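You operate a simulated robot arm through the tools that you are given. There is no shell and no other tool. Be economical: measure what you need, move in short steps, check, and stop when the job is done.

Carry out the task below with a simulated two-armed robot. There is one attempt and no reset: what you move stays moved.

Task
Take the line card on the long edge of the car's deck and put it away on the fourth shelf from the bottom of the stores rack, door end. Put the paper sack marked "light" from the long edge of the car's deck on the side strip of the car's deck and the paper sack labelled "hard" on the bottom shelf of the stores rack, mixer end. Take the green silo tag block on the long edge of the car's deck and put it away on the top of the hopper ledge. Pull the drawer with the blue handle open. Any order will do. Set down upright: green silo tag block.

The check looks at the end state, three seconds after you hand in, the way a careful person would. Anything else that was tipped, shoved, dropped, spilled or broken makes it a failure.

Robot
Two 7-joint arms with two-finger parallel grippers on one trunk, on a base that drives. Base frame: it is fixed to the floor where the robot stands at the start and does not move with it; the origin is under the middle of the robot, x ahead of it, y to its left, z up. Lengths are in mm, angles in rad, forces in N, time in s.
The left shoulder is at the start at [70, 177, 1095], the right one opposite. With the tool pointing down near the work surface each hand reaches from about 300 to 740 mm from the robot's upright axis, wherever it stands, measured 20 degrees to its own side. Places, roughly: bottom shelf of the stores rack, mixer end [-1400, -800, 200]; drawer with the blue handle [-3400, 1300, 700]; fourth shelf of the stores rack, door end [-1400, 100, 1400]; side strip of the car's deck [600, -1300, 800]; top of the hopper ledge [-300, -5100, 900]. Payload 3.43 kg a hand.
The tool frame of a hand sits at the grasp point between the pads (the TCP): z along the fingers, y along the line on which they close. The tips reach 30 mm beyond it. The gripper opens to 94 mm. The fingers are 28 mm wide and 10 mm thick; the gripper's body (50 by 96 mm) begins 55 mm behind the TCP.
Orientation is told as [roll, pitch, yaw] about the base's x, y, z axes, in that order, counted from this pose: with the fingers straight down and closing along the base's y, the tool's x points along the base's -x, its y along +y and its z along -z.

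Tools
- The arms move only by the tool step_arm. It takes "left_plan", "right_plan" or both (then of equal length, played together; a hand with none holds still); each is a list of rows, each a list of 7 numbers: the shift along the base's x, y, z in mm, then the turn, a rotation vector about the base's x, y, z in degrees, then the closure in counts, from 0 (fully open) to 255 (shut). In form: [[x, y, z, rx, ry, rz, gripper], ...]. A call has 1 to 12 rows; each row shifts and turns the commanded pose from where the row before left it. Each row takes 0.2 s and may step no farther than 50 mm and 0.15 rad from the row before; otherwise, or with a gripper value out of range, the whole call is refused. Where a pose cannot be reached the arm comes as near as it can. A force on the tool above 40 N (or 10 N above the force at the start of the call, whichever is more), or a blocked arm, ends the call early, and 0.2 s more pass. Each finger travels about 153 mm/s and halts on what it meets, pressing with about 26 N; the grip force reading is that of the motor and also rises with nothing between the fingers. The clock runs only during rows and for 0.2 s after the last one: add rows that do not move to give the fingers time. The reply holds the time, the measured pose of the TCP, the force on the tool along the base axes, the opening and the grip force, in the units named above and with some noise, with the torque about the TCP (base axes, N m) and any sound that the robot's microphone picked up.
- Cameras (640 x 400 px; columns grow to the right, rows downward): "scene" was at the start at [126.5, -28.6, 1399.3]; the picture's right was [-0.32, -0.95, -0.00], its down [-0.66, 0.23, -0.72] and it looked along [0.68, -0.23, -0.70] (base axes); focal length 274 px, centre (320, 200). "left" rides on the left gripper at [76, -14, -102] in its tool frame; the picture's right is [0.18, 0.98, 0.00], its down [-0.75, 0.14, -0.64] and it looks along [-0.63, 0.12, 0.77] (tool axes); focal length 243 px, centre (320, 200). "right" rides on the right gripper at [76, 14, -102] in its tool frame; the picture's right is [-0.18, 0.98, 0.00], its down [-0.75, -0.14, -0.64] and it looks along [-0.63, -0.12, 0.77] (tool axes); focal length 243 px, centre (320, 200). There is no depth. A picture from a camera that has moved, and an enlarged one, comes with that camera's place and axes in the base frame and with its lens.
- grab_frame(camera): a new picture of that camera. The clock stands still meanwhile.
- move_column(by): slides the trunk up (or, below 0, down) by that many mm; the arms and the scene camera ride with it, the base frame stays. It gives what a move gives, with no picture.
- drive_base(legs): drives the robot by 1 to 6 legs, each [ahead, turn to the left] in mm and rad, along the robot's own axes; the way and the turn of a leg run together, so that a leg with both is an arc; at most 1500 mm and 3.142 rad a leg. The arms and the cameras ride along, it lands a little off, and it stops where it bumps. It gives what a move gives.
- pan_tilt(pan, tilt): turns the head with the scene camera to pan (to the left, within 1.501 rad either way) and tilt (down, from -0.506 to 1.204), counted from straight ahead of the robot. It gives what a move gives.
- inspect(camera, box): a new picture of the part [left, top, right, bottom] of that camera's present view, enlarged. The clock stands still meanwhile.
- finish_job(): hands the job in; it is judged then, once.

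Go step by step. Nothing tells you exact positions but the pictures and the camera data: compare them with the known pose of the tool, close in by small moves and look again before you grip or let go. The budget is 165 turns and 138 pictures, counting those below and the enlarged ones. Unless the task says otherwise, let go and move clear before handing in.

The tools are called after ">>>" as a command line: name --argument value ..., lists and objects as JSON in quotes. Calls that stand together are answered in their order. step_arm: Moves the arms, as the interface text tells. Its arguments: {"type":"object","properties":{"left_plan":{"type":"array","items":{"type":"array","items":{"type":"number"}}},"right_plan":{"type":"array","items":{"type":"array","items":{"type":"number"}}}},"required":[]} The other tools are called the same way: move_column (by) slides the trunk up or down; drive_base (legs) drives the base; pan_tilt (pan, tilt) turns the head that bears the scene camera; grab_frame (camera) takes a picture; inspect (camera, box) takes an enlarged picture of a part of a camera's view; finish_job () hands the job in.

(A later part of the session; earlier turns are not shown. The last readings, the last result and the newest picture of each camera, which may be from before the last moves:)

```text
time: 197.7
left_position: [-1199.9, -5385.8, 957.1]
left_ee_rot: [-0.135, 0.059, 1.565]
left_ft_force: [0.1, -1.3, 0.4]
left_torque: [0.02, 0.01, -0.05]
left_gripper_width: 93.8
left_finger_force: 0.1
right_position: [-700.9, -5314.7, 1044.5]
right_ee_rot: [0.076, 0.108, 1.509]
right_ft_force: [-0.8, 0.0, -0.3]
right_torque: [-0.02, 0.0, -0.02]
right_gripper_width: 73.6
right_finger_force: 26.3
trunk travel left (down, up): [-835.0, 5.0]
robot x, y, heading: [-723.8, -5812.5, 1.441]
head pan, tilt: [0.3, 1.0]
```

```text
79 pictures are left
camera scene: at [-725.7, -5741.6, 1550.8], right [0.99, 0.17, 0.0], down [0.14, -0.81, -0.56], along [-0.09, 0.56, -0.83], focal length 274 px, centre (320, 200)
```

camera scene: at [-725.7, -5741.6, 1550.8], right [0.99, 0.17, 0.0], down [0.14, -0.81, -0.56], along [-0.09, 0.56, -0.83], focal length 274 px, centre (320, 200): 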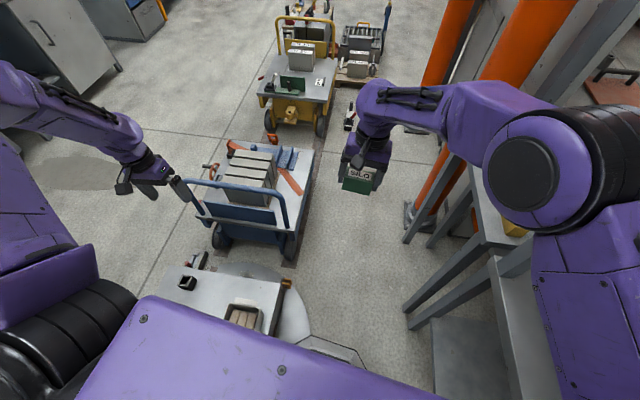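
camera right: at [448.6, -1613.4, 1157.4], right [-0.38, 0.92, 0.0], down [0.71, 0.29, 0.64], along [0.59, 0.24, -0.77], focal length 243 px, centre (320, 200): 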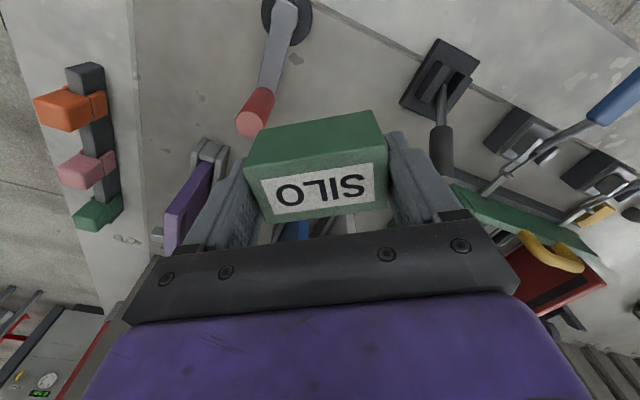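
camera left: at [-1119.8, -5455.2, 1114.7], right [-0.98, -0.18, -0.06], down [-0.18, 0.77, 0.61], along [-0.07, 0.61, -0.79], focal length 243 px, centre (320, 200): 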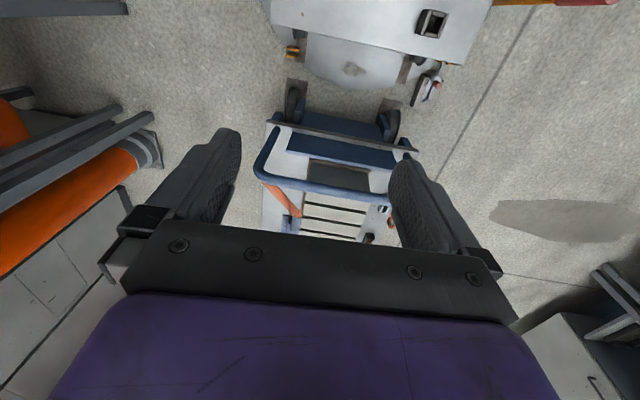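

The base will not reverse. I look at the right arm against the frame and the left side against the cart to find the contact.

>>> pan_tilt --pan -1.3 --tilt 0.9

>>> grab_frame --camera "scene"

>>> pan_tilt --pan 1.2 --tilt 1.1

>>> grab_frame --camera "scene"

```text
time: 199.3
left_position: [-1192.7, -5405.5, 953.2]
left_ee_rot: [-0.149, 0.091, 1.548]
left_ft_force: [-0.4, -0.7, -0.1]
left_torque: [0.01, 0.01, -0.01]
left_gripper_width: 94.0
left_finger_force: 0.1
right_position: [-680.1, -5300.9, 1046.7]
right_ee_rot: [0.139, 0.145, 1.432]
right_ft_force: [-0.3, 0.6, -0.5]
right_torque: [-0.03, -0.03, -0.01]
right_gripper_width: 74.0
right_finger_force: 26.5
trunk travel left (down, up): [-835.0, 5.0]
robot x, y, heading: [-723.6, -5812.4, 1.442]
head pan, tilt: [-1.3, 0.901]
```

```text
78 pictures are left
camera scene: at [-573.8, -5768.8, 1550.6], right [0.14, -0.99, -0.02], down [-0.8, -0.11, -0.59], along [0.58, 0.1, -0.81], focal length 274 px, centre (320, 200)
```

scene: 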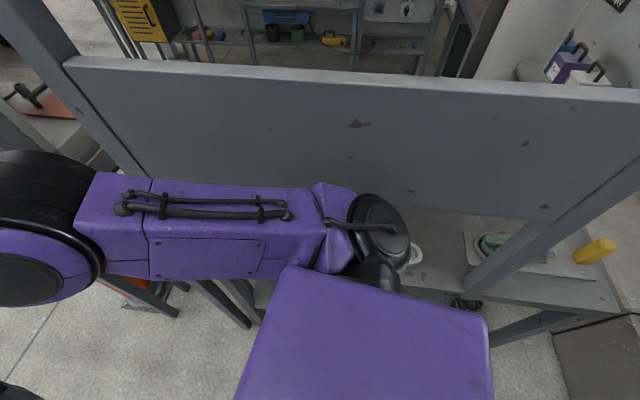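

```text
time: 201.6
left_position: [-1188.4, -5403.7, 952.9]
left_ee_rot: [-0.146, 0.095, 1.544]
left_ft_force: [0.1, 0.0, 0.5]
left_torque: [-0.01, 0.03, -0.04]
left_gripper_width: 94.1
left_finger_force: 0.0
right_position: [-673.6, -5289.9, 1062.3]
right_ee_rot: [0.154, 0.119, 1.425]
right_ft_force: [0.2, -0.3, -1.0]
right_torque: [-0.01, 0.02, 0.01]
right_gripper_width: 73.6
right_finger_force: 25.9
trunk travel left (down, up): [-835.0, 5.0]
robot x, y, heading: [-722.1, -5809.4, 1.441]
head pan, tilt: [1.201, 1.1]
```

```text
77 pictures are left
camera scene: at [-696.8, -5745.8, 1542.5], right [0.48, 0.88, -0.02], down [0.76, -0.42, -0.5], along [-0.44, 0.22, -0.87], focal length 274 px, centre (320, 200)
```

scene: 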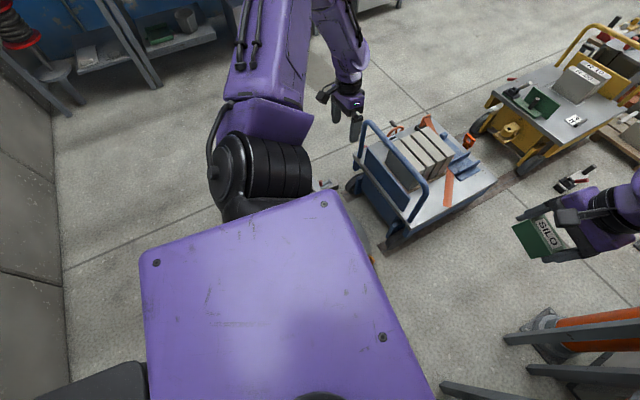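

The robot leans slightly. I try a short reverse again.

>>> drive_base --legs '[[-60, 0]]'

```text
time: 202.3
left_position: [-1242.5, -5448.6, 889.6]
left_ee_rot: [-0.334, 0.143, 1.524]
left_ft_force: [0.2, 2.1, 0.4]
left_torque: [-0.08, 0.02, -0.02]
left_gripper_width: 94.1
left_finger_force: 0.1
right_position: [-710.5, -5288.3, 1052.8]
right_ee_rot: [0.099, 0.2, 1.282]
right_ft_force: [0.7, 1.1, 0.5]
right_torque: [-0.1, 0.08, -0.02]
right_gripper_width: 73.8
right_finger_force: 25.9
trunk travel left (down, up): [-835.0, 5.0]
robot x, y, heading: [-726.5, -5818.1, 1.446]
head pan, tilt: [1.201, 1.1]
stopped in leg 1: the robot was blocked; the commanded pose is now the measured one
```

>>> pan_tilt --pan 0.2 --tilt 0.9

>>> grab_frame --camera "scene"

```text
time: 203.6
left_position: [-1251.2, -5426.2, 896.1]
left_ee_rot: [-0.269, 0.134, 1.54]
left_ft_force: [-1.2, 0.8, 0.2]
left_torque: [0.01, 0.0, 0.0]
left_gripper_width: 93.8
left_finger_force: 0.1
right_position: [-718.0, -5301.6, 1040.3]
right_ee_rot: [0.059, 0.189, 1.344]
right_ft_force: [0.0, -0.4, -1.1]
right_torque: [-0.02, 0.01, 0.0]
right_gripper_width: 73.8
right_finger_force: 26.8
trunk travel left (down, up): [-835.0, 5.0]
robot x, y, heading: [-723.4, -5820.7, 1.447]
head pan, tilt: [0.201, 0.901]
```

```text
76 pictures are left
camera scene: at [-712.8, -5737.9, 1558.0], right [1.0, 0.07, -0.01], down [0.05, -0.76, -0.64], along [-0.05, 0.64, -0.77], focal length 274 px, centre (320, 200)
```

scene: 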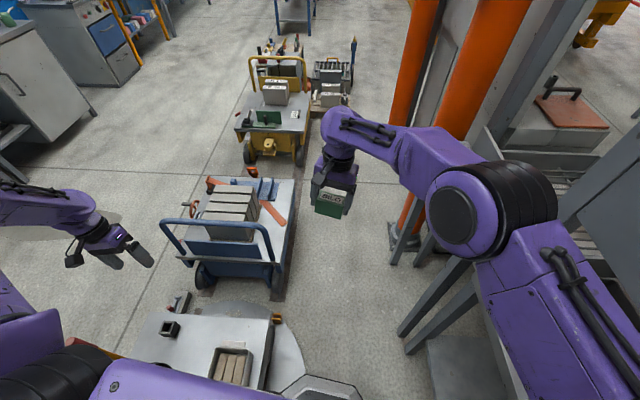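

The robot is nearly level again. I try turning left, which draws the arm away from the frame, so that a reverse would carry me southeast off the cart.

>>> drive_base --legs '[[0, 0.3]]'

```text
time: 204.3
left_position: [-1261.8, -5387.1, 902.4]
left_ee_rot: [-0.322, 0.089, 1.553]
left_ft_force: [0.3, 0.6, 0.7]
left_torque: [0.01, 0.01, 0.04]
left_gripper_width: 93.8
left_finger_force: 0.0
right_position: [-682.0, -5304.1, 972.4]
right_ee_rot: [-0.069, 0.345, 1.262]
right_ft_force: [-0.6, 1.2, 0.8]
right_torque: [0.0, -0.02, 0.01]
right_gripper_width: 73.7
right_finger_force: 25.9
trunk travel left (down, up): [-835.0, 5.0]
robot x, y, heading: [-726.2, -5821.5, 1.455]
head pan, tilt: [0.201, 0.901]
stopped in leg 1: the robot was blocked; the commanded pose is now the measured one
```

Still blocked. I restore the arm heights and pull the right arm away from the frame, in case its elbow is what touches.

>>> step_arm --left_plan '[[0, 0, 25, 0, 0, 0, 0], [0, 0, 25, 0, 0, 0, 0], [0, 0, 25, 0, 0, 0, 0], [0, 0, 25, 0, 0, 0, 0], [0, 0, 25, 0, 0, 0, 0], [0, 0, 25, 0, 0, 0, 0], [0, 0, 0, 0, 0, 0, 0]]' --right_plan '[[-15, 0, 15, 0, 0, 0, 255], [-15, 0, 15, 0, 0, 0, 255], [-15, 0, 15, 0, 0, 0, 255], [-15, 0, 15, 0, 0, 0, 255], [-15, 0, 15, 0, 0, 0, 255], [-15, 0, 15, 0, 0, 0, 255], [0, 0, 0, 0, 0, 0, 255]]'

>>> pan_tilt --pan -0.9 --tilt 0.5

>>> grab_frame --camera "scene"

```text
time: 204.7
left_position: [-1254.4, -5361.6, 921.0]
left_ee_rot: [-0.405, 0.022, 1.52]
left_ft_force: [-0.1, -0.3, 0.1]
left_torque: [-0.04, 0.03, 0.0]
left_gripper_width: 94.1
left_finger_force: 0.2
right_position: [-672.0, -5316.5, 943.6]
right_ee_rot: [-0.151, 0.42, 1.192]
right_ft_force: [-0.3, 1.0, -0.8]
right_torque: [-0.01, 0.01, 0.01]
right_gripper_width: 74.0
right_finger_force: 26.4
trunk travel left (down, up): [-835.0, 5.0]
robot x, y, heading: [-723.7, -5817.3, 1.448]
head pan, tilt: [0.201, 0.901]
stopped in row 1 (left hand): the arm was blocked; the commanded pose is now the measured one
```

```text
time: 206.0
left_position: [-1251.1, -5371.2, 923.7]
left_ee_rot: [-0.412, 0.025, 1.502]
left_ft_force: [0.5, -1.1, 0.3]
left_torque: [0.0, -0.02, -0.01]
left_gripper_width: 94.1
left_finger_force: 0.0
right_position: [-664.0, -5308.6, 949.0]
right_ee_rot: [-0.148, 0.41, 1.166]
right_ft_force: [0.5, -0.4, -1.5]
right_torque: [0.02, -0.01, 0.03]
right_gripper_width: 73.6
right_finger_force: 25.9
trunk travel left (down, up): [-835.0, 5.0]
robot x, y, heading: [-724.5, -5820.3, 1.454]
head pan, tilt: [-0.901, 0.499]
```

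```text
75 pictures are left
camera scene: at [-564.1, -5734.4, 1583.8], right [0.52, -0.85, -0.03], down [-0.45, -0.24, -0.86], along [0.72, 0.46, -0.51], focal length 274 px, centre (320, 200)
```

scene: 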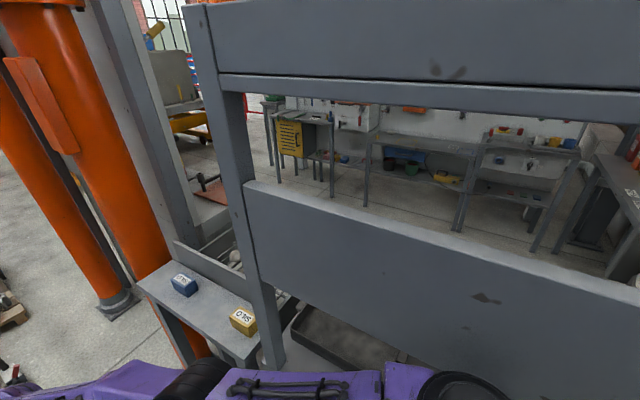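

The ledge view is useful: the space between blue and yellow is free. The base tilts with the head's weight, so I put the head to the left, where it was level, and try turning the other way.

>>> pan_tilt --pan 0.4 --tilt 0.9

>>> drive_base --legs '[[0, -0.2]]'

>>> grab_frame --camera "scene"

```text
time: 207.5
left_position: [-1261.1, -5364.3, 920.1]
left_ee_rot: [-0.41, 0.021, 1.522]
left_ft_force: [0.6, 0.2, 0.9]
left_torque: [0.0, 0.02, -0.01]
left_gripper_width: 93.8
left_finger_force: 0.1
right_position: [-679.2, -5321.5, 945.6]
right_ee_rot: [-0.156, 0.415, 1.192]
right_ft_force: [0.4, -0.2, -0.4]
right_torque: [0.0, 0.0, -0.02]
right_gripper_width: 73.6
right_finger_force: 25.8
trunk travel left (down, up): [-835.0, 5.0]
robot x, y, heading: [-720.1, -5819.2, 1.45]
head pan, tilt: [0.4, 0.901]
```

```text
time: 208.2
left_position: [-1220.3, -5297.2, 927.9]
left_ee_rot: [-0.578, -0.121, 1.433]
left_ft_force: [-1.6, -0.1, -0.3]
left_torque: [0.02, -0.06, 0.03]
left_gripper_width: 94.0
left_finger_force: 0.0
right_position: [-677.0, -5334.0, 935.6]
right_ee_rot: [-0.225, 0.415, 1.113]
right_ft_force: [1.2, 2.1, 1.0]
right_torque: [-0.05, 0.09, -0.09]
right_gripper_width: 73.6
right_finger_force: 25.9
trunk travel left (down, up): [-835.0, 5.0]
robot x, y, heading: [-728.7, -5815.4, 1.442]
head pan, tilt: [0.4, 0.901]
stopped in leg 1: the robot was blocked; the commanded pose is now the measured one
```

```text
74 pictures are left
camera scene: at [-709.2, -5731.6, 1557.6], right [0.96, 0.26, -0.01], down [0.19, -0.74, -0.64], along [-0.18, 0.62, -0.77], focal length 274 px, centre (320, 200)
```

scene: 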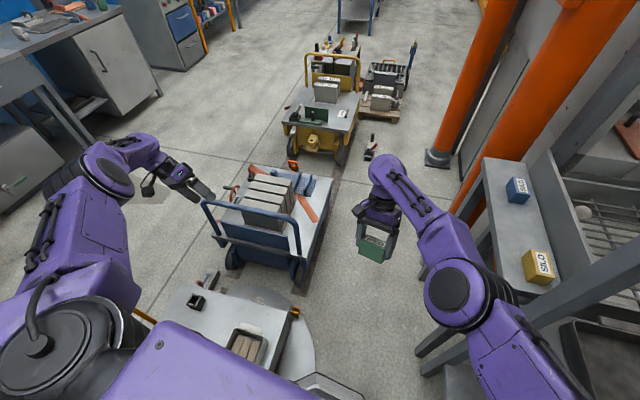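

The base is wedged against the turntable cart, which itself looks unmoved. First I raise the left hand away from the blue cart's handle with small steps.

>>> step_arm --left_plan '[[0, 0, 0, 0, 0, 0, 0], [-5, -10, 10, 0, 0, 0, 0], [-5, -10, 15, 0, 0, 0, 0], [-5, -10, 20, 0, 0, 0, 0], [-5, -10, 20, 0, 0, 0, 0], [0, 0, 20, 0, 0, 0, 0], [0, 0, 0, 0, 0, 0, 0]]'

```text
time: 208.5
left_position: [-1192.1, -5284.8, 921.9]
left_ee_rot: [-0.663, -0.142, 1.416]
left_ft_force: [-0.4, 0.2, 0.5]
left_torque: [0.03, -0.02, -0.03]
left_gripper_width: 94.2
left_finger_force: 0.1
right_position: [-671.1, -5341.0, 923.5]
right_ee_rot: [-0.259, 0.43, 1.086]
right_ft_force: [0.7, 0.6, -0.9]
right_torque: [0.01, -0.02, -0.02]
right_gripper_width: 73.8
right_finger_force: 25.8
trunk travel left (down, up): [-835.0, 5.0]
robot x, y, heading: [-725.6, -5818.2, 1.442]
head pan, tilt: [0.4, 0.901]
stopped in row 1 (left hand): the arm was blocked; the commanded pose is now the measured one
```

>>> step_arm --left_plan '[[-10, -10, 20, 8, 0, 0, 0], [-10, -10, 20, 8, 0, 0, 0], [-10, -10, 20, 8, 0, 0, 0], [-10, -10, 20, 8, 0, 0, 0]]' --right_plan '[[0, 0, 20, 5, -5, 3, 255], [0, 0, 20, 5, -5, 3, 255], [0, 0, 20, 3, -5, 3, 255], [0, 0, 20, 0, -5, 3, 255]]'

>>> grab_frame --camera "scene"

```text
time: 208.9
left_position: [-1165.8, -5270.8, 931.0]
left_ee_rot: [-0.737, -0.23, 1.391]
left_ft_force: [-2.3, -1.7, 0.3]
left_torque: [0.08, -0.15, 0.04]
left_gripper_width: 94.0
left_finger_force: 0.1
right_position: [-650.6, -5333.1, 926.7]
right_ee_rot: [-0.313, 0.39, 1.052]
right_ft_force: [15.9, 11.8, 7.4]
right_torque: [-0.38, 1.01, -0.59]
right_gripper_width: 73.6
right_finger_force: 26.2
trunk travel left (down, up): [-835.0, 5.0]
robot x, y, heading: [-721.9, -5817.5, 1.439]
head pan, tilt: [0.4, 0.901]
stopped in row 1 (left hand): the arm was blocked; the commanded pose is now the measured one
```

```text
73 pictures are left
camera scene: at [-698.5, -5727.4, 1556.8], right [0.96, 0.26, -0.02], down [0.19, -0.74, -0.64], along [-0.18, 0.61, -0.77], focal length 274 px, centre (320, 200)
```

scene: 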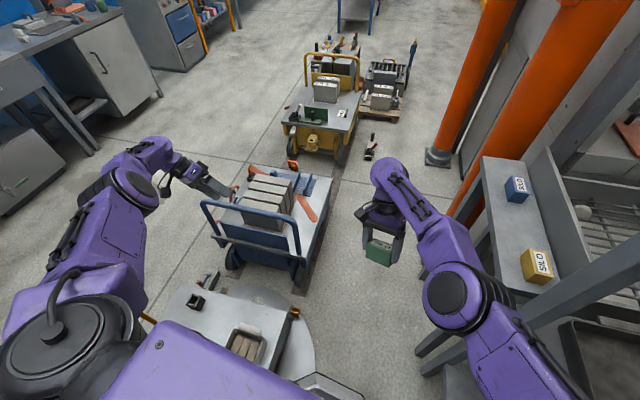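

>>> pan_tilt --pan 1.3 --tilt 0.6

>>> grab_frame --camera "scene"

>>> grab_frame --camera "left"

```text
time: 210.1
left_position: [-1159.3, -5265.2, 942.1]
left_ee_rot: [-0.733, -0.258, 1.409]
left_ft_force: [-0.5, -0.1, -0.2]
left_torque: [0.01, 0.02, 0.0]
left_gripper_width: 94.3
left_finger_force: 0.0
right_position: [-637.4, -5331.4, 915.6]
right_ee_rot: [-0.344, 0.393, 1.006]
right_ft_force: [-0.1, -0.8, -1.5]
right_torque: [-0.02, -0.01, 0.01]
right_gripper_width: 73.7
right_finger_force: 25.8
trunk travel left (down, up): [-835.0, 5.0]
robot x, y, heading: [-723.9, -5817.1, 1.443]
head pan, tilt: [1.3, 0.6]
```

```text
72 pictures are left
camera scene: at [-731.5, -5752.0, 1582.6], right [0.39, 0.92, -0.01], down [0.48, -0.21, -0.85], along [-0.78, 0.33, -0.53], focal length 274 px, centre (320, 200)
```

scene: 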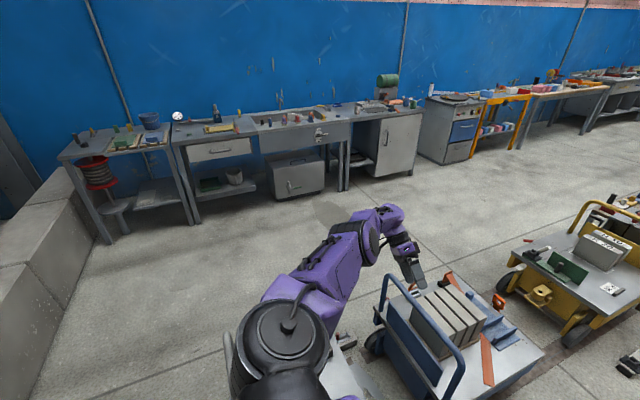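

```text
71 pictures are left
camera left: at [-1231.2, -5347.6, 1005.4], right [-0.72, 0.11, -0.68], down [-0.43, 0.71, 0.56], along [0.54, 0.7, -0.47], focal length 243 px, centre (320, 200)
```

left: 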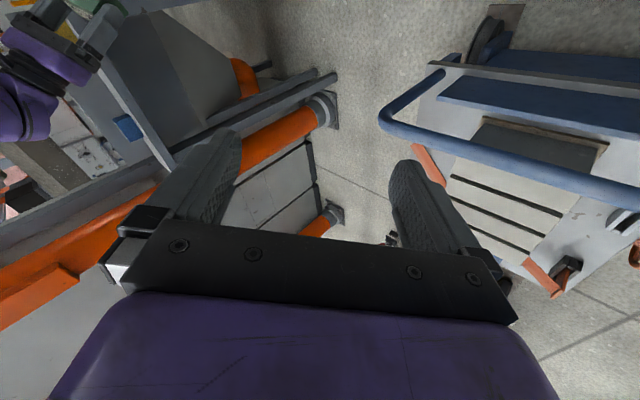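

The blocked flags come from the lean itself. The cart presses on the base's left side, and reversing along my heading pushes me into it, so a forward and rightward nudge should free it. I lift the left hand first.

>>> step_arm --left_plan '[[-24, -14, 40, 0, 0, 0, 0]]' --right_plan '[[-20, 0, 30, 4, -4, 4, 255]]'

>>> step_arm --left_plan '[[-24, -14, 40, 4, 4, 0, 0]]' --right_plan '[[-20, 0, 30, 4, -4, 4, 255]]'

>>> drive_base --legs '[[60, 0]]'

```text
time: 210.4
left_position: [-1160.1, -5267.4, 956.4]
left_ee_rot: [-0.811, -0.31, 1.407]
left_ft_force: [-0.2, -0.8, -0.1]
left_torque: [-0.01, 0.04, -0.01]
left_gripper_width: 94.0
left_finger_force: 0.1
right_position: [-635.2, -5338.6, 918.4]
right_ee_rot: [-0.43, 0.345, 0.943]
right_ft_force: [0.1, -0.3, -0.2]
right_torque: [0.0, 0.01, -0.01]
right_gripper_width: 74.0
right_finger_force: 26.4
trunk travel left (down, up): [-835.0, 5.0]
robot x, y, heading: [-722.3, -5818.5, 1.439]
head pan, tilt: [1.3, 0.6]
stopped in row 1 (left hand): the arm was blocked; the commanded pose is now the measured one
```

```text
time: 210.7
left_position: [-1150.7, -5259.8, 973.1]
left_ee_rot: [-0.862, -0.38, 1.389]
left_ft_force: [0.8, -0.7, 0.1]
left_torque: [0.02, 0.0, -0.01]
left_gripper_width: 93.6
left_finger_force: 0.0
right_position: [-628.1, -5345.7, 918.6]
right_ee_rot: [-0.518, 0.29, 0.894]
right_ft_force: [0.5, 0.4, -0.9]
right_torque: [0.02, -0.02, 0.01]
right_gripper_width: 73.8
right_finger_force: 26.3
trunk travel left (down, up): [-835.0, 5.0]
robot x, y, heading: [-727.9, -5823.9, 1.436]
head pan, tilt: [1.3, 0.6]
stopped in row 1 (left hand): the arm was blocked; the commanded pose is now the measured one
```

```text
time: 211.4
left_position: [-1168.0, -5297.9, 946.6]
left_ee_rot: [-0.926, -0.379, 1.429]
left_ft_force: [0.5, 0.7, -0.6]
left_torque: [0.01, 0.02, 0.01]
left_gripper_width: 94.1
left_finger_force: 0.0
right_position: [-620.4, -5345.1, 918.1]
right_ee_rot: [-0.587, 0.235, 0.771]
right_ft_force: [0.0, 0.1, -1.4]
right_torque: [0.01, 0.02, -0.01]
right_gripper_width: 73.7
right_finger_force: 26.4
trunk travel left (down, up): [-835.0, 5.0]
robot x, y, heading: [-723.4, -5808.9, 1.443]
head pan, tilt: [1.3, 0.6]
stopped in leg 1: the robot was blocked; the commanded pose is now the measured one
```

Each attempt does creep about 10 mm in the commanded direction. I string several reverse attempts together and watch.

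>>> drive_base --legs '[[-150, 0]]'

>>> drive_base --legs '[[-150, 0]]'

>>> drive_base --legs '[[-150, 0]]'

```text
time: 212.8
left_position: [-1200.9, -5425.5, 934.7]
left_ee_rot: [-0.936, -0.373, 1.423]
left_ft_force: [1.2, 1.1, -1.0]
left_torque: [-0.03, 0.03, -0.05]
left_gripper_width: 94.0
left_finger_force: 0.1
right_position: [-678.8, -5507.6, 920.8]
right_ee_rot: [-0.567, 0.274, 0.83]
right_ft_force: [10.1, 2.8, -0.8]
right_torque: [-0.19, 0.4, -0.39]
right_gripper_width: 73.7
right_finger_force: 26.1
trunk travel left (down, up): [-835.0, 5.0]
robot x, y, heading: [-742.1, -5959.7, 1.435]
head pan, tilt: [1.3, 0.6]
```

```text
time: 214.1
left_position: [-1220.1, -5503.2, 899.1]
left_ee_rot: [-0.896, -0.34, 1.386]
left_ft_force: [-0.6, 0.0, 0.4]
left_torque: [-0.03, 0.02, 0.02]
left_gripper_width: 93.8
left_finger_force: 0.1
right_position: [-666.5, -5592.3, 885.9]
right_ee_rot: [-0.575, 0.3, 0.818]
right_ft_force: [2.1, 0.7, -2.2]
right_torque: [-0.08, 0.05, -0.07]
right_gripper_width: 73.4
right_finger_force: 25.7
trunk travel left (down, up): [-835.0, 5.0]
robot x, y, heading: [-758.1, -6086.0, 1.427]
head pan, tilt: [1.3, 0.6]
stopped in leg 1: the robot was blocked; the commanded pose is now the measured one
```

```text
time: 215.5
left_position: [-1231.2, -5673.8, 908.0]
left_ee_rot: [-0.916, -0.343, 1.409]
left_ft_force: [0.0, 1.2, -0.5]
left_torque: [0.02, 0.0, -0.01]
left_gripper_width: 94.0
left_finger_force: 0.0
right_position: [-696.0, -5755.2, 893.2]
right_ee_rot: [-0.584, 0.286, 0.816]
right_ft_force: [0.6, -0.3, -0.1]
right_torque: [0.0, -0.03, 0.01]
right_gripper_width: 73.8
right_finger_force: 26.5
trunk travel left (down, up): [-835.0, 5.0]
robot x, y, heading: [-780.0, -6232.7, 1.432]
head pan, tilt: [1.3, 0.6]
```

Free again. I level and raise both hands, then check that nothing has moved.

>>> step_arm --left_plan '[[8, -8, 22, -1.56, 7.85, 1.29, 0], [8, -8, 22, -1.56, 7.85, 1.29, 0], [8, -8, 22, -1.56, 7.85, 1.29, 0], [8, -8, 22, -1.56, 7.85, 1.29, 0], [8, -8, 22, -1.56, 7.85, 1.29, 0], [8, -8, 22, -1.56, 7.85, 1.29, 0], [8, -8, 22, -1.56, 7.85, 1.29, 0], [0, 0, 0, 0, 0, 0, 0]]' --right_plan '[[0, 0, 22, 4.97, 1.87, -0.68, 255], [0, 0, 22, 4.97, 1.87, -0.68, 255], [0, 0, 22, 4.97, 1.87, -0.68, 255], [0, 0, 22, 4.97, 1.87, -0.68, 255], [0, 0, 22, 4.97, 1.87, -0.68, 255], [0, 0, 22, 4.97, 1.87, -0.68, 255], [0, 0, 22, 4.97, 1.87, -0.68, 255], [0, 0, 0, 0, 0, 0, 255]]'

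>>> pan_tilt --pan 0.1 --tilt 0.75

>>> grab_frame --camera "scene"

```text
time: 217.3
left_position: [-1173.8, -5730.6, 1062.3]
left_ee_rot: [0.009, 0.023, 1.421]
left_ft_force: [0.2, 1.2, 1.3]
left_torque: [-0.01, 0.01, 0.0]
left_gripper_width: 94.0
left_finger_force: 0.1
right_position: [-694.5, -5753.6, 1047.0]
right_ee_rot: [0.004, -0.007, 0.812]
right_ft_force: [0.6, 0.7, -0.2]
right_torque: [0.01, -0.02, 0.02]
right_gripper_width: 73.7
right_finger_force: 26.4
trunk travel left (down, up): [-835.0, 5.0]
robot x, y, heading: [-779.8, -6232.2, 1.428]
head pan, tilt: [1.3, 0.6]
```

```text
time: 218.7
left_position: [-1174.9, -5730.7, 1062.8]
left_ee_rot: [0.009, 0.023, 1.419]
left_ft_force: [-0.8, 0.3, -0.7]
left_torque: [0.02, 0.0, 0.0]
left_gripper_width: 94.0
left_finger_force: 0.1
right_position: [-697.0, -5754.4, 1047.8]
right_ee_rot: [0.003, -0.007, 0.815]
right_ft_force: [0.2, 0.7, -1.5]
right_torque: [-0.02, 0.02, 0.0]
right_gripper_width: 73.8
right_finger_force: 25.6
trunk travel left (down, up): [-835.0, 5.0]
robot x, y, heading: [-779.9, -6235.4, 1.432]
head pan, tilt: [0.099, 0.75]
```

```text
70 pictures are left
camera scene: at [-772.4, -6105.0, 1561.2], right [1.0, -0.04, 0.0], down [-0.03, -0.68, -0.73], along [0.03, 0.73, -0.68], focal length 274 px, centre (320, 200)
```

scene: 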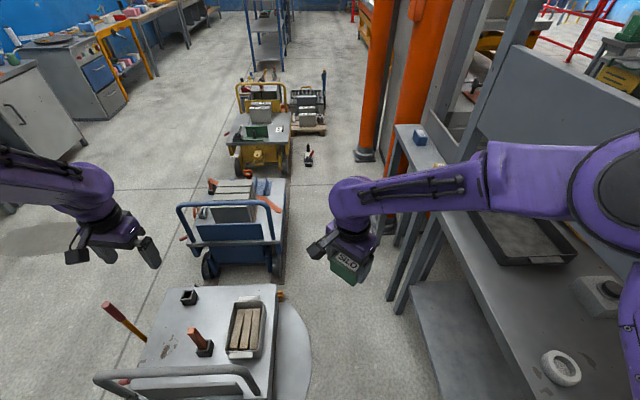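

Nothing moved. The pinch is between the cart side (x≈-950) and the bench frame (x≈-330), so I need to run at x≈-620 with the right elbow tucked. I shift the right hand further left and check the elbow and the block.

>>> step_arm --right_plan '[[-20, 3, 0, 0, 0, 4, 255], [-20, 3, 0, 0, 0, 4, 255], [-20, 3, 0, 0, 0, 4, 255], [-20, 3, 0, 0, 0, 4, 255], [-20, 3, 0, 0, 0, 4, 255], [-20, 3, 0, 0, 0, 4, 255], [-20, 3, 0, 0, 0, 4, 255], [-20, 3, 0, 0, 0, 4, 255], [0, 0, 0, 0, 0, 0, 255]]'

>>> pan_tilt --pan -0.5 --tilt 0.75

>>> grab_frame --camera "scene"

>>> grab_frame --camera "right"

```text
time: 220.7
left_position: [-1174.2, -5730.8, 1062.6]
left_ee_rot: [0.009, 0.023, 1.418]
left_ft_force: [0.4, -0.6, 0.8]
left_torque: [0.0, 0.06, -0.01]
left_gripper_width: 94.2
left_finger_force: 0.2
right_position: [-853.7, -5731.1, 1046.3]
right_ee_rot: [-0.001, -0.004, 1.371]
right_ft_force: [0.3, 0.1, 0.0]
right_torque: [-0.02, 0.01, 0.02]
right_gripper_width: 73.8
right_finger_force: 25.9
trunk travel left (down, up): [-835.0, 5.0]
robot x, y, heading: [-780.5, -6236.6, 1.426]
head pan, tilt: [0.099, 0.75]
```

```text
time: 221.7
left_position: [-1174.8, -5730.6, 1061.7]
left_ee_rot: [0.009, 0.024, 1.421]
left_ft_force: [0.2, 0.3, -0.4]
left_torque: [0.0, -0.02, 0.04]
left_gripper_width: 94.2
left_finger_force: 0.1
right_position: [-854.7, -5731.3, 1047.7]
right_ee_rot: [0.001, -0.006, 1.371]
right_ft_force: [0.1, -0.3, -0.3]
right_torque: [0.0, -0.01, -0.01]
right_gripper_width: 73.8
right_finger_force: 25.8
trunk travel left (down, up): [-835.0, 5.0]
robot x, y, heading: [-780.7, -6235.8, 1.429]
head pan, tilt: [-0.499, 0.75]
```

```text
69 pictures are left
camera scene: at [-726.5, -6121.2, 1561.2], right [0.8, -0.6, 0.0], down [-0.41, -0.55, -0.73], along [0.44, 0.59, -0.68], focal length 274 px, centre (320, 200)
```

scene: 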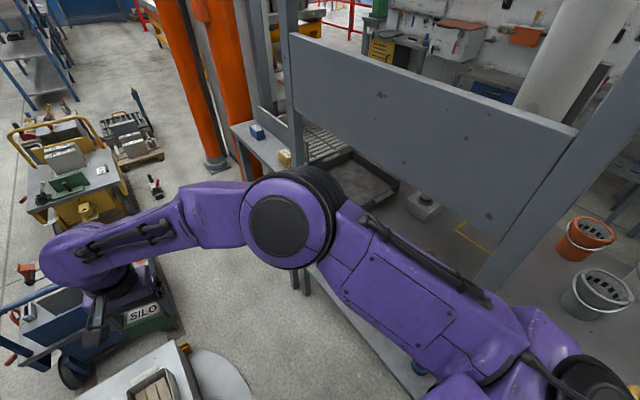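

```text
68 pictures are left
camera right: at [-883.5, -5803.5, 1150.3], right [-0.93, 0.38, 0.0], down [0.29, 0.71, 0.65], along [0.24, 0.6, -0.76], focal length 243 px, centre (320, 200)
```

right: 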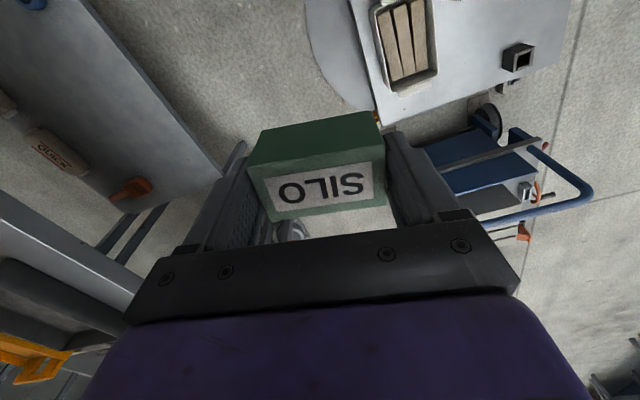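

The block is still firm in the grip and the elbow is now inside the shoulder's width. I back up, shift east to x≈-650, and line up straight north.

>>> drive_base --legs '[[-280, 0], [0, -0.229], [450, 0], [0, 0.371]]'

>>> pan_tilt --pan 0.0 --tilt 0.8

>>> grab_frame --camera "scene"

```text
time: 227.9
left_position: [-1119.2, -5652.4, 1061.9]
left_ee_rot: [0.011, 0.023, 1.56]
left_ft_force: [0.3, 0.1, 0.6]
left_torque: [0.01, 0.0, 0.01]
left_gripper_width: 94.2
left_finger_force: 0.1
right_position: [-802.9, -5606.0, 1048.9]
right_ee_rot: [0.006, -0.009, 1.51]
right_ft_force: [-0.2, 0.0, -0.3]
right_torque: [0.02, -0.01, 0.0]
right_gripper_width: 73.8
right_finger_force: 26.0
trunk travel left (down, up): [-835.0, 5.0]
robot x, y, heading: [-659.6, -6097.6, 1.577]
head pan, tilt: [-0.499, 0.75]
```

```text
time: 228.8
left_position: [-1120.8, -5651.9, 1061.3]
left_ee_rot: [0.008, 0.023, 1.56]
left_ft_force: [-0.9, -0.7, -0.6]
left_torque: [0.01, -0.02, -0.02]
left_gripper_width: 93.9
left_finger_force: 0.0
right_position: [-804.2, -5606.0, 1050.0]
right_ee_rot: [0.004, -0.009, 1.51]
right_ft_force: [0.7, 1.3, 0.5]
right_torque: [0.03, 0.0, 0.05]
right_gripper_width: 73.7
right_finger_force: 25.8
trunk travel left (down, up): [-835.0, 5.0]
robot x, y, heading: [-660.2, -6096.2, 1.573]
head pan, tilt: [0.0, 0.799]
```

```text
67 pictures are left
camera scene: at [-661.5, -5968.4, 1557.2], right [1.0, 0.0, 0.0], down [0.0, -0.72, -0.7], along [0.0, 0.7, -0.72], focal length 274 px, centre (320, 200)
```

scene: 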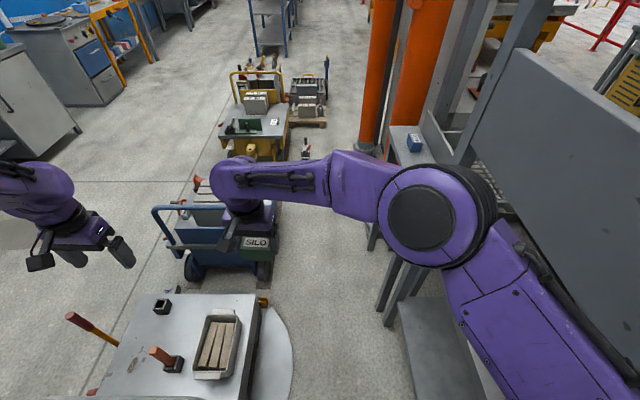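

The usable lane centre is x≈-620. I ease over to it and continue north in small legs.

>>> drive_base --legs '[[0, -0.17], [240, 0], [0, 0.168]]'

```text
time: 231.6
left_position: [-1006.6, -5342.5, 1057.4]
left_ee_rot: [0.003, 0.02, 1.392]
left_ft_force: [0.6, 0.4, -0.7]
left_torque: [0.0, 0.0, -0.02]
left_gripper_width: 93.7
left_finger_force: 0.0
right_position: [-685.7, -5351.0, 1050.3]
right_ee_rot: [-0.003, -0.008, 1.34]
right_ft_force: [0.4, 0.8, -1.3]
right_torque: [-0.05, 0.0, 0.02]
right_gripper_width: 73.7
right_finger_force: 25.6
trunk travel left (down, up): [-835.0, 5.0]
robot x, y, heading: [-621.0, -5857.0, 1.401]
head pan, tilt: [0.0, 0.799]
stopped in leg 3: the robot was blocked; the commanded pose is now the measured one
```

>>> grab_frame --camera "scene"

>>> pan_tilt --pan -1.4 --tilt 0.8

>>> grab_frame --camera "scene"

```text
66 pictures are left
camera scene: at [-610.6, -5731.2, 1557.5], right [0.99, -0.17, 0.01], down [-0.12, -0.71, -0.7], along [0.12, 0.69, -0.72], focal length 274 px, centre (320, 200)
```

scene: 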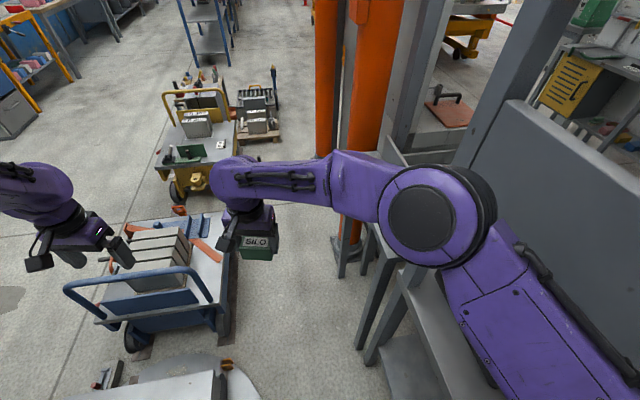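

```text
time: 233.1
left_position: [-1006.2, -5341.4, 1058.9]
left_ee_rot: [0.003, 0.019, 1.392]
left_ft_force: [0.8, 0.0, 0.0]
left_torque: [-0.02, 0.0, 0.05]
left_gripper_width: 93.8
left_finger_force: 0.1
right_position: [-686.5, -5349.8, 1050.1]
right_ee_rot: [-0.002, -0.008, 1.339]
right_ft_force: [0.6, -0.6, -0.5]
right_torque: [0.01, 0.0, 0.0]
right_gripper_width: 73.6
right_finger_force: 26.1
trunk travel left (down, up): [-835.0, 5.0]
robot x, y, heading: [-620.1, -5857.6, 1.402]
head pan, tilt: [-1.4, 0.799]
```

```text
65 pictures are left
camera scene: at [-543.6, -5810.3, 1558.1], right [0.0, -1.0, 0.0], down [-0.71, 0.0, -0.7], along [0.7, 0.0, -0.71], focal length 274 px, centre (320, 200)
```

scene: 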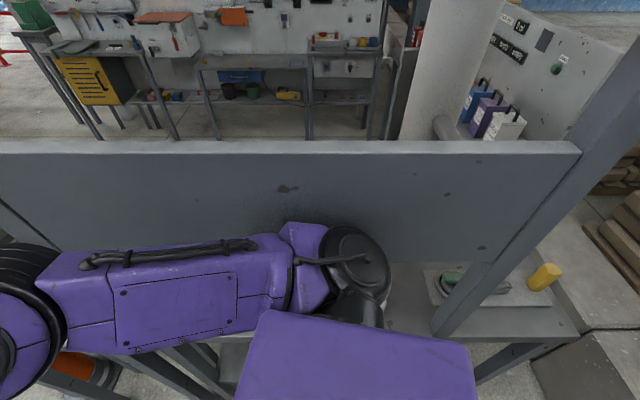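

The right shoulder is brushing the frame's upper panel (z 1200–1400). Lowering the trunk 150 mm takes the shoulder below the panel, and the hands still clear the carts (handle ≈ 675).

>>> move_column --by -155

>>> drive_base --legs '[[0, 0.2]]'

```text
time: 234.9
left_position: [-999.4, -5343.3, 906.4]
left_ee_rot: [0.009, 0.022, 1.391]
left_ft_force: [0.6, 0.2, -1.0]
left_torque: [0.03, 0.0, 0.02]
left_gripper_width: 93.8
left_finger_force: 0.0
right_position: [-678.0, -5350.1, 895.2]
right_ee_rot: [0.005, -0.007, 1.34]
right_ft_force: [-0.4, 1.0, -0.1]
right_torque: [0.01, 0.0, 0.02]
right_gripper_width: 73.8
right_finger_force: 25.2
trunk travel left (down, up): [-680.0, 160.0]
robot x, y, heading: [-622.7, -5864.7, 1.398]
head pan, tilt: [-1.4, 0.799]
```

```text
time: 236.0
left_position: [-1092.4, -5430.0, 905.0]
left_ee_rot: [0.009, 0.022, 1.593]
left_ft_force: [-1.7, 0.5, -0.4]
left_torque: [0.01, -0.02, 0.02]
left_gripper_width: 94.0
left_finger_force: 0.1
right_position: [-777.5, -5373.1, 896.9]
right_ee_rot: [0.008, -0.007, 1.539]
right_ft_force: [-0.3, 0.7, 0.3]
right_torque: [-0.04, 0.0, 0.03]
right_gripper_width: 74.0
right_finger_force: 25.9
trunk travel left (down, up): [-680.0, 160.0]
robot x, y, heading: [-620.8, -5856.8, 1.605]
head pan, tilt: [-1.4, 0.799]
```

That worked. I continue north carefully.

>>> drive_base --legs '[[0, 0.03], [300, 0]]'

>>> pan_tilt --pan -0.6 --tilt 0.8

>>> grab_frame --camera "scene"

```text
time: 238.4
left_position: [-1124.2, -5144.6, 906.1]
left_ee_rot: [0.01, 0.023, 1.622]
left_ft_force: [0.0, -0.1, 0.0]
left_torque: [-0.01, -0.02, -0.05]
left_gripper_width: 94.2
left_finger_force: 0.0
right_position: [-809.8, -5078.8, 896.1]
right_ee_rot: [0.01, -0.007, 1.569]
right_ft_force: [0.1, -0.6, -1.6]
right_torque: [-0.02, 0.0, 0.0]
right_gripper_width: 73.7
right_finger_force: 26.0
trunk travel left (down, up): [-680.0, 160.0]
robot x, y, heading: [-636.2, -5559.0, 1.63]
head pan, tilt: [-1.4, 0.799]
```

```text
time: 239.6
left_position: [-1123.6, -5144.3, 905.9]
left_ee_rot: [0.009, 0.021, 1.622]
left_ft_force: [0.1, -0.4, -0.9]
left_torque: [-0.01, -0.02, -0.01]
left_gripper_width: 94.0
left_finger_force: 0.1
right_position: [-810.7, -5076.3, 895.6]
right_ee_rot: [0.008, -0.007, 1.567]
right_ft_force: [-0.3, 0.0, -0.9]
right_torque: [-0.01, -0.03, 0.01]
right_gripper_width: 73.9
right_finger_force: 26.0
trunk travel left (down, up): [-680.0, 160.0]
robot x, y, heading: [-636.0, -5557.8, 1.627]
head pan, tilt: [-0.6, 0.799]
```

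```text
64 pictures are left
camera scene: at [-598.5, -5442.8, 1402.2], right [0.86, -0.52, 0.0], down [-0.37, -0.61, -0.7], along [0.36, 0.6, -0.72], focal length 274 px, centre (320, 200)
```

scene: 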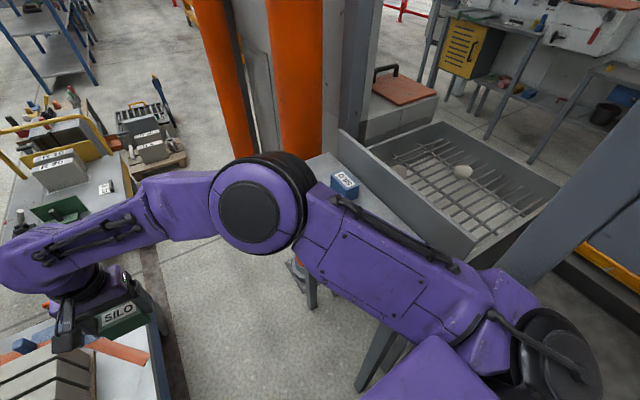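

I'm nearly through. I advance past the frame's post, then raise the trunk again.

>>> drive_base --legs '[[370, 0]]'

>>> move_column --by 150

>>> step_arm --right_plan '[[25, -7, 0, 0, 0, -5, 255], [25, -7, 0, 0, 0, -5, 255], [25, -7, 0, 0, 0, -5, 255], [25, -7, 0, 0, 0, -5, 255], [25, -7, 0, 0, 0, -5, 255], [25, -7, 0, 0, 0, -5, 255], [25, -7, 0, 0, 0, -5, 255], [25, -7, 0, 0, 0, -5, 255], [25, -7, 0, 0, 0, -5, 255], [25, -7, 0, 0, 0, -5, 255], [25, -7, 0, 0, 0, -5, 255], [20, -7, 0, 0, 0, 0, 255]]'

>>> pan_tilt --pan -0.5 --tilt 0.8

>>> grab_frame --camera "scene"

```text
time: 241.9
left_position: [-1148.5, -4774.4, 906.8]
left_ee_rot: [0.009, 0.023, 1.624]
left_ft_force: [-0.1, 0.8, 0.3]
left_torque: [0.0, -0.04, 0.01]
left_gripper_width: 94.1
left_finger_force: 0.0
right_position: [-833.1, -4706.3, 895.4]
right_ee_rot: [0.008, -0.006, 1.57]
right_ft_force: [-0.4, 0.0, -0.9]
right_torque: [-0.02, 0.02, -0.02]
right_gripper_width: 73.8
right_finger_force: 26.0
trunk travel left (down, up): [-680.0, 160.0]
robot x, y, heading: [-657.9, -5190.7, 1.63]
head pan, tilt: [-0.6, 0.799]
```

```text
time: 243.7
left_position: [-1148.0, -4775.2, 1056.1]
left_ee_rot: [0.009, 0.023, 1.626]
left_ft_force: [0.4, -0.1, 0.3]
left_torque: [0.0, -0.01, 0.0]
left_gripper_width: 93.9
left_finger_force: 0.0
right_position: [-834.2, -4707.7, 1045.7]
right_ee_rot: [0.01, -0.005, 1.571]
right_ft_force: [0.4, -0.2, -1.6]
right_torque: [0.01, -0.03, -0.01]
right_gripper_width: 73.4
right_finger_force: 25.6
trunk travel left (down, up): [-830.0, 10.0]
robot x, y, heading: [-659.6, -5189.4, 1.626]
head pan, tilt: [-0.6, 0.799]
```

```text
time: 246.3
left_position: [-1146.7, -4773.9, 1056.6]
left_ee_rot: [0.011, 0.022, 1.625]
left_ft_force: [0.6, -1.5, 0.1]
left_torque: [0.03, 0.01, 0.01]
left_gripper_width: 94.0
left_finger_force: 0.0
right_position: [-537.7, -4791.3, 1045.7]
right_ee_rot: [0.011, -0.008, 0.611]
right_ft_force: [0.0, -0.4, -0.2]
right_torque: [-0.01, 0.01, -0.01]
right_gripper_width: 73.6
right_finger_force: 25.8
trunk travel left (down, up): [-830.0, 10.0]
robot x, y, heading: [-659.0, -5188.7, 1.628]
head pan, tilt: [-0.6, 0.799]
```

```text
time: 246.9
left_position: [-1146.6, -4773.8, 1056.7]
left_ee_rot: [0.008, 0.022, 1.625]
left_ft_force: [-0.5, 0.7, 1.0]
left_torque: [-0.02, 0.03, -0.02]
left_gripper_width: 94.0
left_finger_force: 0.0
right_position: [-539.2, -4790.8, 1046.7]
right_ee_rot: [0.009, -0.007, 0.611]
right_ft_force: [-0.2, -0.4, -1.1]
right_torque: [0.04, 0.0, 0.01]
right_gripper_width: 73.6
right_finger_force: 26.0
trunk travel left (down, up): [-830.0, 10.0]
robot x, y, heading: [-660.4, -5187.8, 1.63]
head pan, tilt: [-0.499, 0.799]
```

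```text
63 pictures are left
camera scene: at [-628.2, -5067.9, 1552.2], right [0.91, -0.42, 0.0], down [-0.3, -0.65, -0.7], along [0.3, 0.63, -0.72], focal length 274 px, centre (320, 200)
```

scene: 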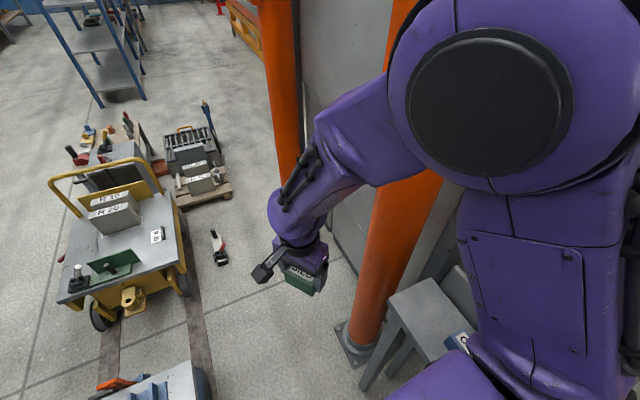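

I raise the hand a bit and turn toward the ledge.

>>> step_arm --right_plan '[[-10, 0, 20, 0, 0, 0, 255], [-10, 0, 20, 0, 0, 0, 255], [-10, 0, 20, 0, 0, 0, 255], [0, 0, 0, 0, 0, 0, 255]]'

>>> drive_base --legs '[[0, -0.8]]'

>>> pan_tilt --pan -0.7 --tilt 0.9

>>> grab_frame --camera "scene"

>>> grab_frame --camera "right"

```text
time: 247.9
left_position: [-1146.2, -4775.3, 1057.0]
left_ee_rot: [0.009, 0.02, 1.625]
left_ft_force: [0.4, -0.5, 0.2]
left_torque: [0.0, 0.01, 0.02]
left_gripper_width: 93.9
left_finger_force: 0.1
right_position: [-568.5, -4790.3, 1105.9]
right_ee_rot: [0.008, -0.007, 0.611]
right_ft_force: [0.0, -0.8, -0.5]
right_torque: [0.01, -0.01, 0.0]
right_gripper_width: 73.5
right_finger_force: 25.9
trunk travel left (down, up): [-830.0, 10.0]
robot x, y, heading: [-658.7, -5189.5, 1.635]
head pan, tilt: [-0.499, 0.799]
```

```text
time: 250.4
left_position: [-701.0, -4548.9, 1056.0]
left_ee_rot: [0.009, 0.024, 0.822]
left_ft_force: [-0.8, 0.0, -0.4]
left_torque: [-0.01, -0.03, 0.03]
left_gripper_width: 94.1
left_finger_force: 0.1
right_position: [-309.8, -4976.7, 1106.2]
right_ee_rot: [0.008, -0.007, -0.188]
right_ft_force: [-0.7, 0.4, -0.1]
right_torque: [0.02, 0.01, -0.01]
right_gripper_width: 73.6
right_finger_force: 25.9
trunk travel left (down, up): [-830.0, 10.0]
robot x, y, heading: [-658.3, -5189.3, 0.829]
head pan, tilt: [-0.499, 0.799]
```

```text
time: 251.2
left_position: [-701.6, -4548.7, 1056.2]
left_ee_rot: [0.009, 0.024, 0.824]
left_ft_force: [0.2, -0.4, -0.2]
left_torque: [0.01, 0.0, -0.01]
left_gripper_width: 94.1
left_finger_force: 0.2
right_position: [-309.9, -4976.3, 1106.3]
right_ee_rot: [0.011, -0.008, -0.188]
right_ft_force: [-0.3, -0.4, -0.6]
right_torque: [-0.01, -0.02, 0.02]
right_gripper_width: 73.6
right_finger_force: 26.2
trunk travel left (down, up): [-830.0, 10.0]
robot x, y, heading: [-660.2, -5192.3, 0.833]
head pan, tilt: [-0.7, 0.901]
```

```text
62 pictures are left
camera scene: at [-550.6, -5143.8, 1544.3], right [0.13, -0.99, 0.0], down [-0.78, -0.1, -0.62], along [0.62, 0.08, -0.78], focal length 274 px, centre (320, 200)
```

scene: 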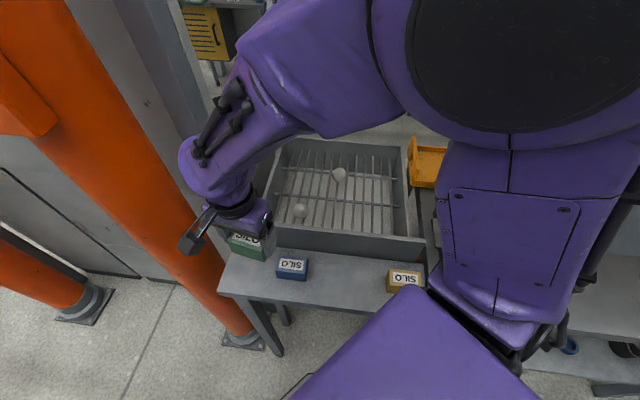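

```text
61 pictures are left
camera right: at [-382.5, -4949.1, 1207.9], right [0.37, 0.93, 0.01], down [0.71, -0.28, 0.65], along [0.6, -0.23, -0.76], focal length 243 px, centre (320, 200)
```

right: 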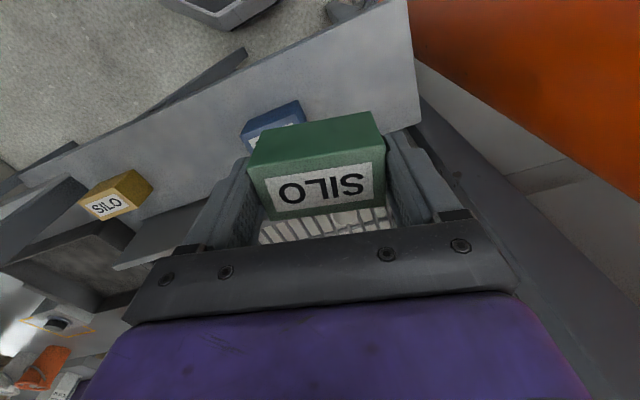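

Free spot centre is (-275, -5172) on the ledge, between the blue and yellow blocks. I move the block above it and square it up.

>>> step_arm --right_plan '[[4.4, -24.4, 0, 0, 0, 1.35, 255], [4.4, -24.4, 0, 0, 0, 1.35, 255], [4.4, -24.4, 0, 0, 0, 1.35, 255], [4.4, -24.4, 0, 0, 0, 1.35, 255], [4.4, -24.4, 0, 0, 0, 1.35, 255], [4.4, -24.4, 0, 0, 0, 1.35, 255], [4.4, -24.4, 0, 0, 0, 1.35, 255], [4.4, -24.4, 0, 0, 0, 1.35, 255], [0, 0, -30, 0, 0, 0, 255], [0, 0, -30, 0, 0, 0, 255], [0, 0, -25, 0, 0, 0, 255], [0, 0, 0, 0, 0, 0, 255]]'

>>> grab_frame --camera "scene"

>>> grab_frame --camera "right"

```text
time: 253.0
left_position: [-687.9, -4569.0, 1066.3]
left_ee_rot: [0.032, 0.009, 0.829]
left_ft_force: [0.6, -0.7, 0.5]
left_torque: [0.09, 0.06, -0.03]
left_gripper_width: 93.9
left_finger_force: 0.0
right_position: [-230.5, -5124.0, 1071.9]
right_ee_rot: [-0.1, 0.121, -0.063]
right_ft_force: [1.1, 1.7, -0.9]
right_torque: [-0.1, 0.11, -0.01]
right_gripper_width: 73.8
right_finger_force: 26.0
right hand out of reach, approached as far as the arm can: row 6, 7, 8
trunk travel left (down, up): [-830.0, 10.0]
robot x, y, heading: [-657.9, -5187.5, 0.832]
head pan, tilt: [-0.7, 0.901]
stopped in row 8 (right hand): the arm was blocked; the commanded pose is now the measured one
```

```text
60 pictures are left
camera scene: at [-499.5, -5097.5, 1543.4], right [0.14, -0.99, 0.02], down [-0.8, -0.13, -0.59], along [0.59, 0.06, -0.81], focal length 274 px, centre (320, 200)
```

scene: 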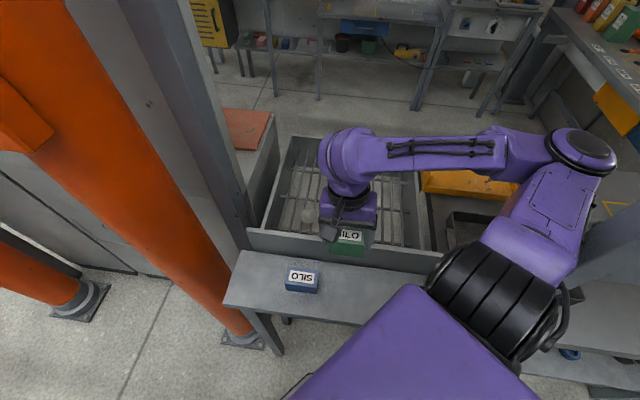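

```text
59 pictures are left
camera right: at [-290.9, -5096.0, 1180.5], right [0.23, 0.96, -0.12], down [0.82, -0.13, 0.56], along [0.52, -0.23, -0.82], focal length 243 px, centre (320, 200)
```

right: 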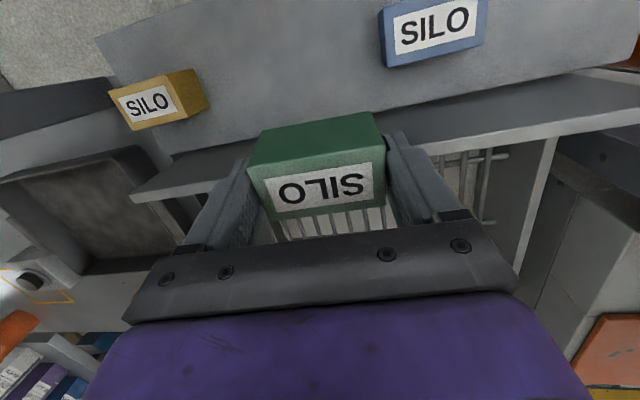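

The arm swung its elbow out against the frame. I retrace the hand's path at once.

>>> step_arm --right_plan '[[-8, 24, 8, 1, -1, -1, 255], [-8, 24, 5, 1, -1, -1, 255], [-8, 24, 5, 1, -1, -1, 255], [-8, 24, 0, 1, -1, -1, 255], [-8, 24, 0, 1, -1, -1, 255], [-8, 24, 0, 0, 0, 0, 255]]'

>>> grab_frame --camera "scene"

```text
time: 253.3
left_position: [-719.9, -4591.8, 1071.2]
left_ee_rot: [0.016, -0.03, 0.835]
left_ft_force: [0.9, 0.0, 0.5]
left_torque: [-0.03, 0.01, 0.0]
left_gripper_width: 93.9
left_finger_force: 0.1
right_position: [-251.7, -5129.3, 1064.0]
right_ee_rot: [-0.168, 0.145, -0.125]
right_ft_force: [0.7, 0.0, 1.6]
right_torque: [0.08, 0.01, -0.02]
right_gripper_width: 73.5
right_finger_force: 26.0
right hand out of reach, approached as far as the arm can: row 1
trunk travel left (down, up): [-830.0, 10.0]
robot x, y, heading: [-655.0, -5188.3, 0.85]
head pan, tilt: [-0.7, 0.901]
stopped in row 1 (left hand): the arm was blocked; the commanded pose is now the measured one
```

```text
58 pictures are left
camera scene: at [-514.0, -5097.6, 1544.2], right [0.15, -0.99, 0.03], down [-0.79, -0.13, -0.6], along [0.6, 0.07, -0.8], focal length 274 px, centre (320, 200)
```

scene: 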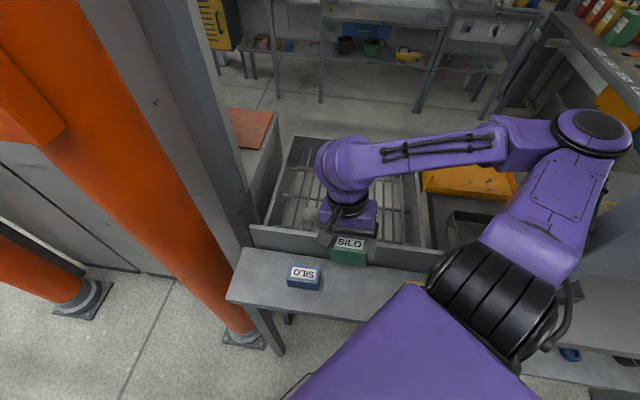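

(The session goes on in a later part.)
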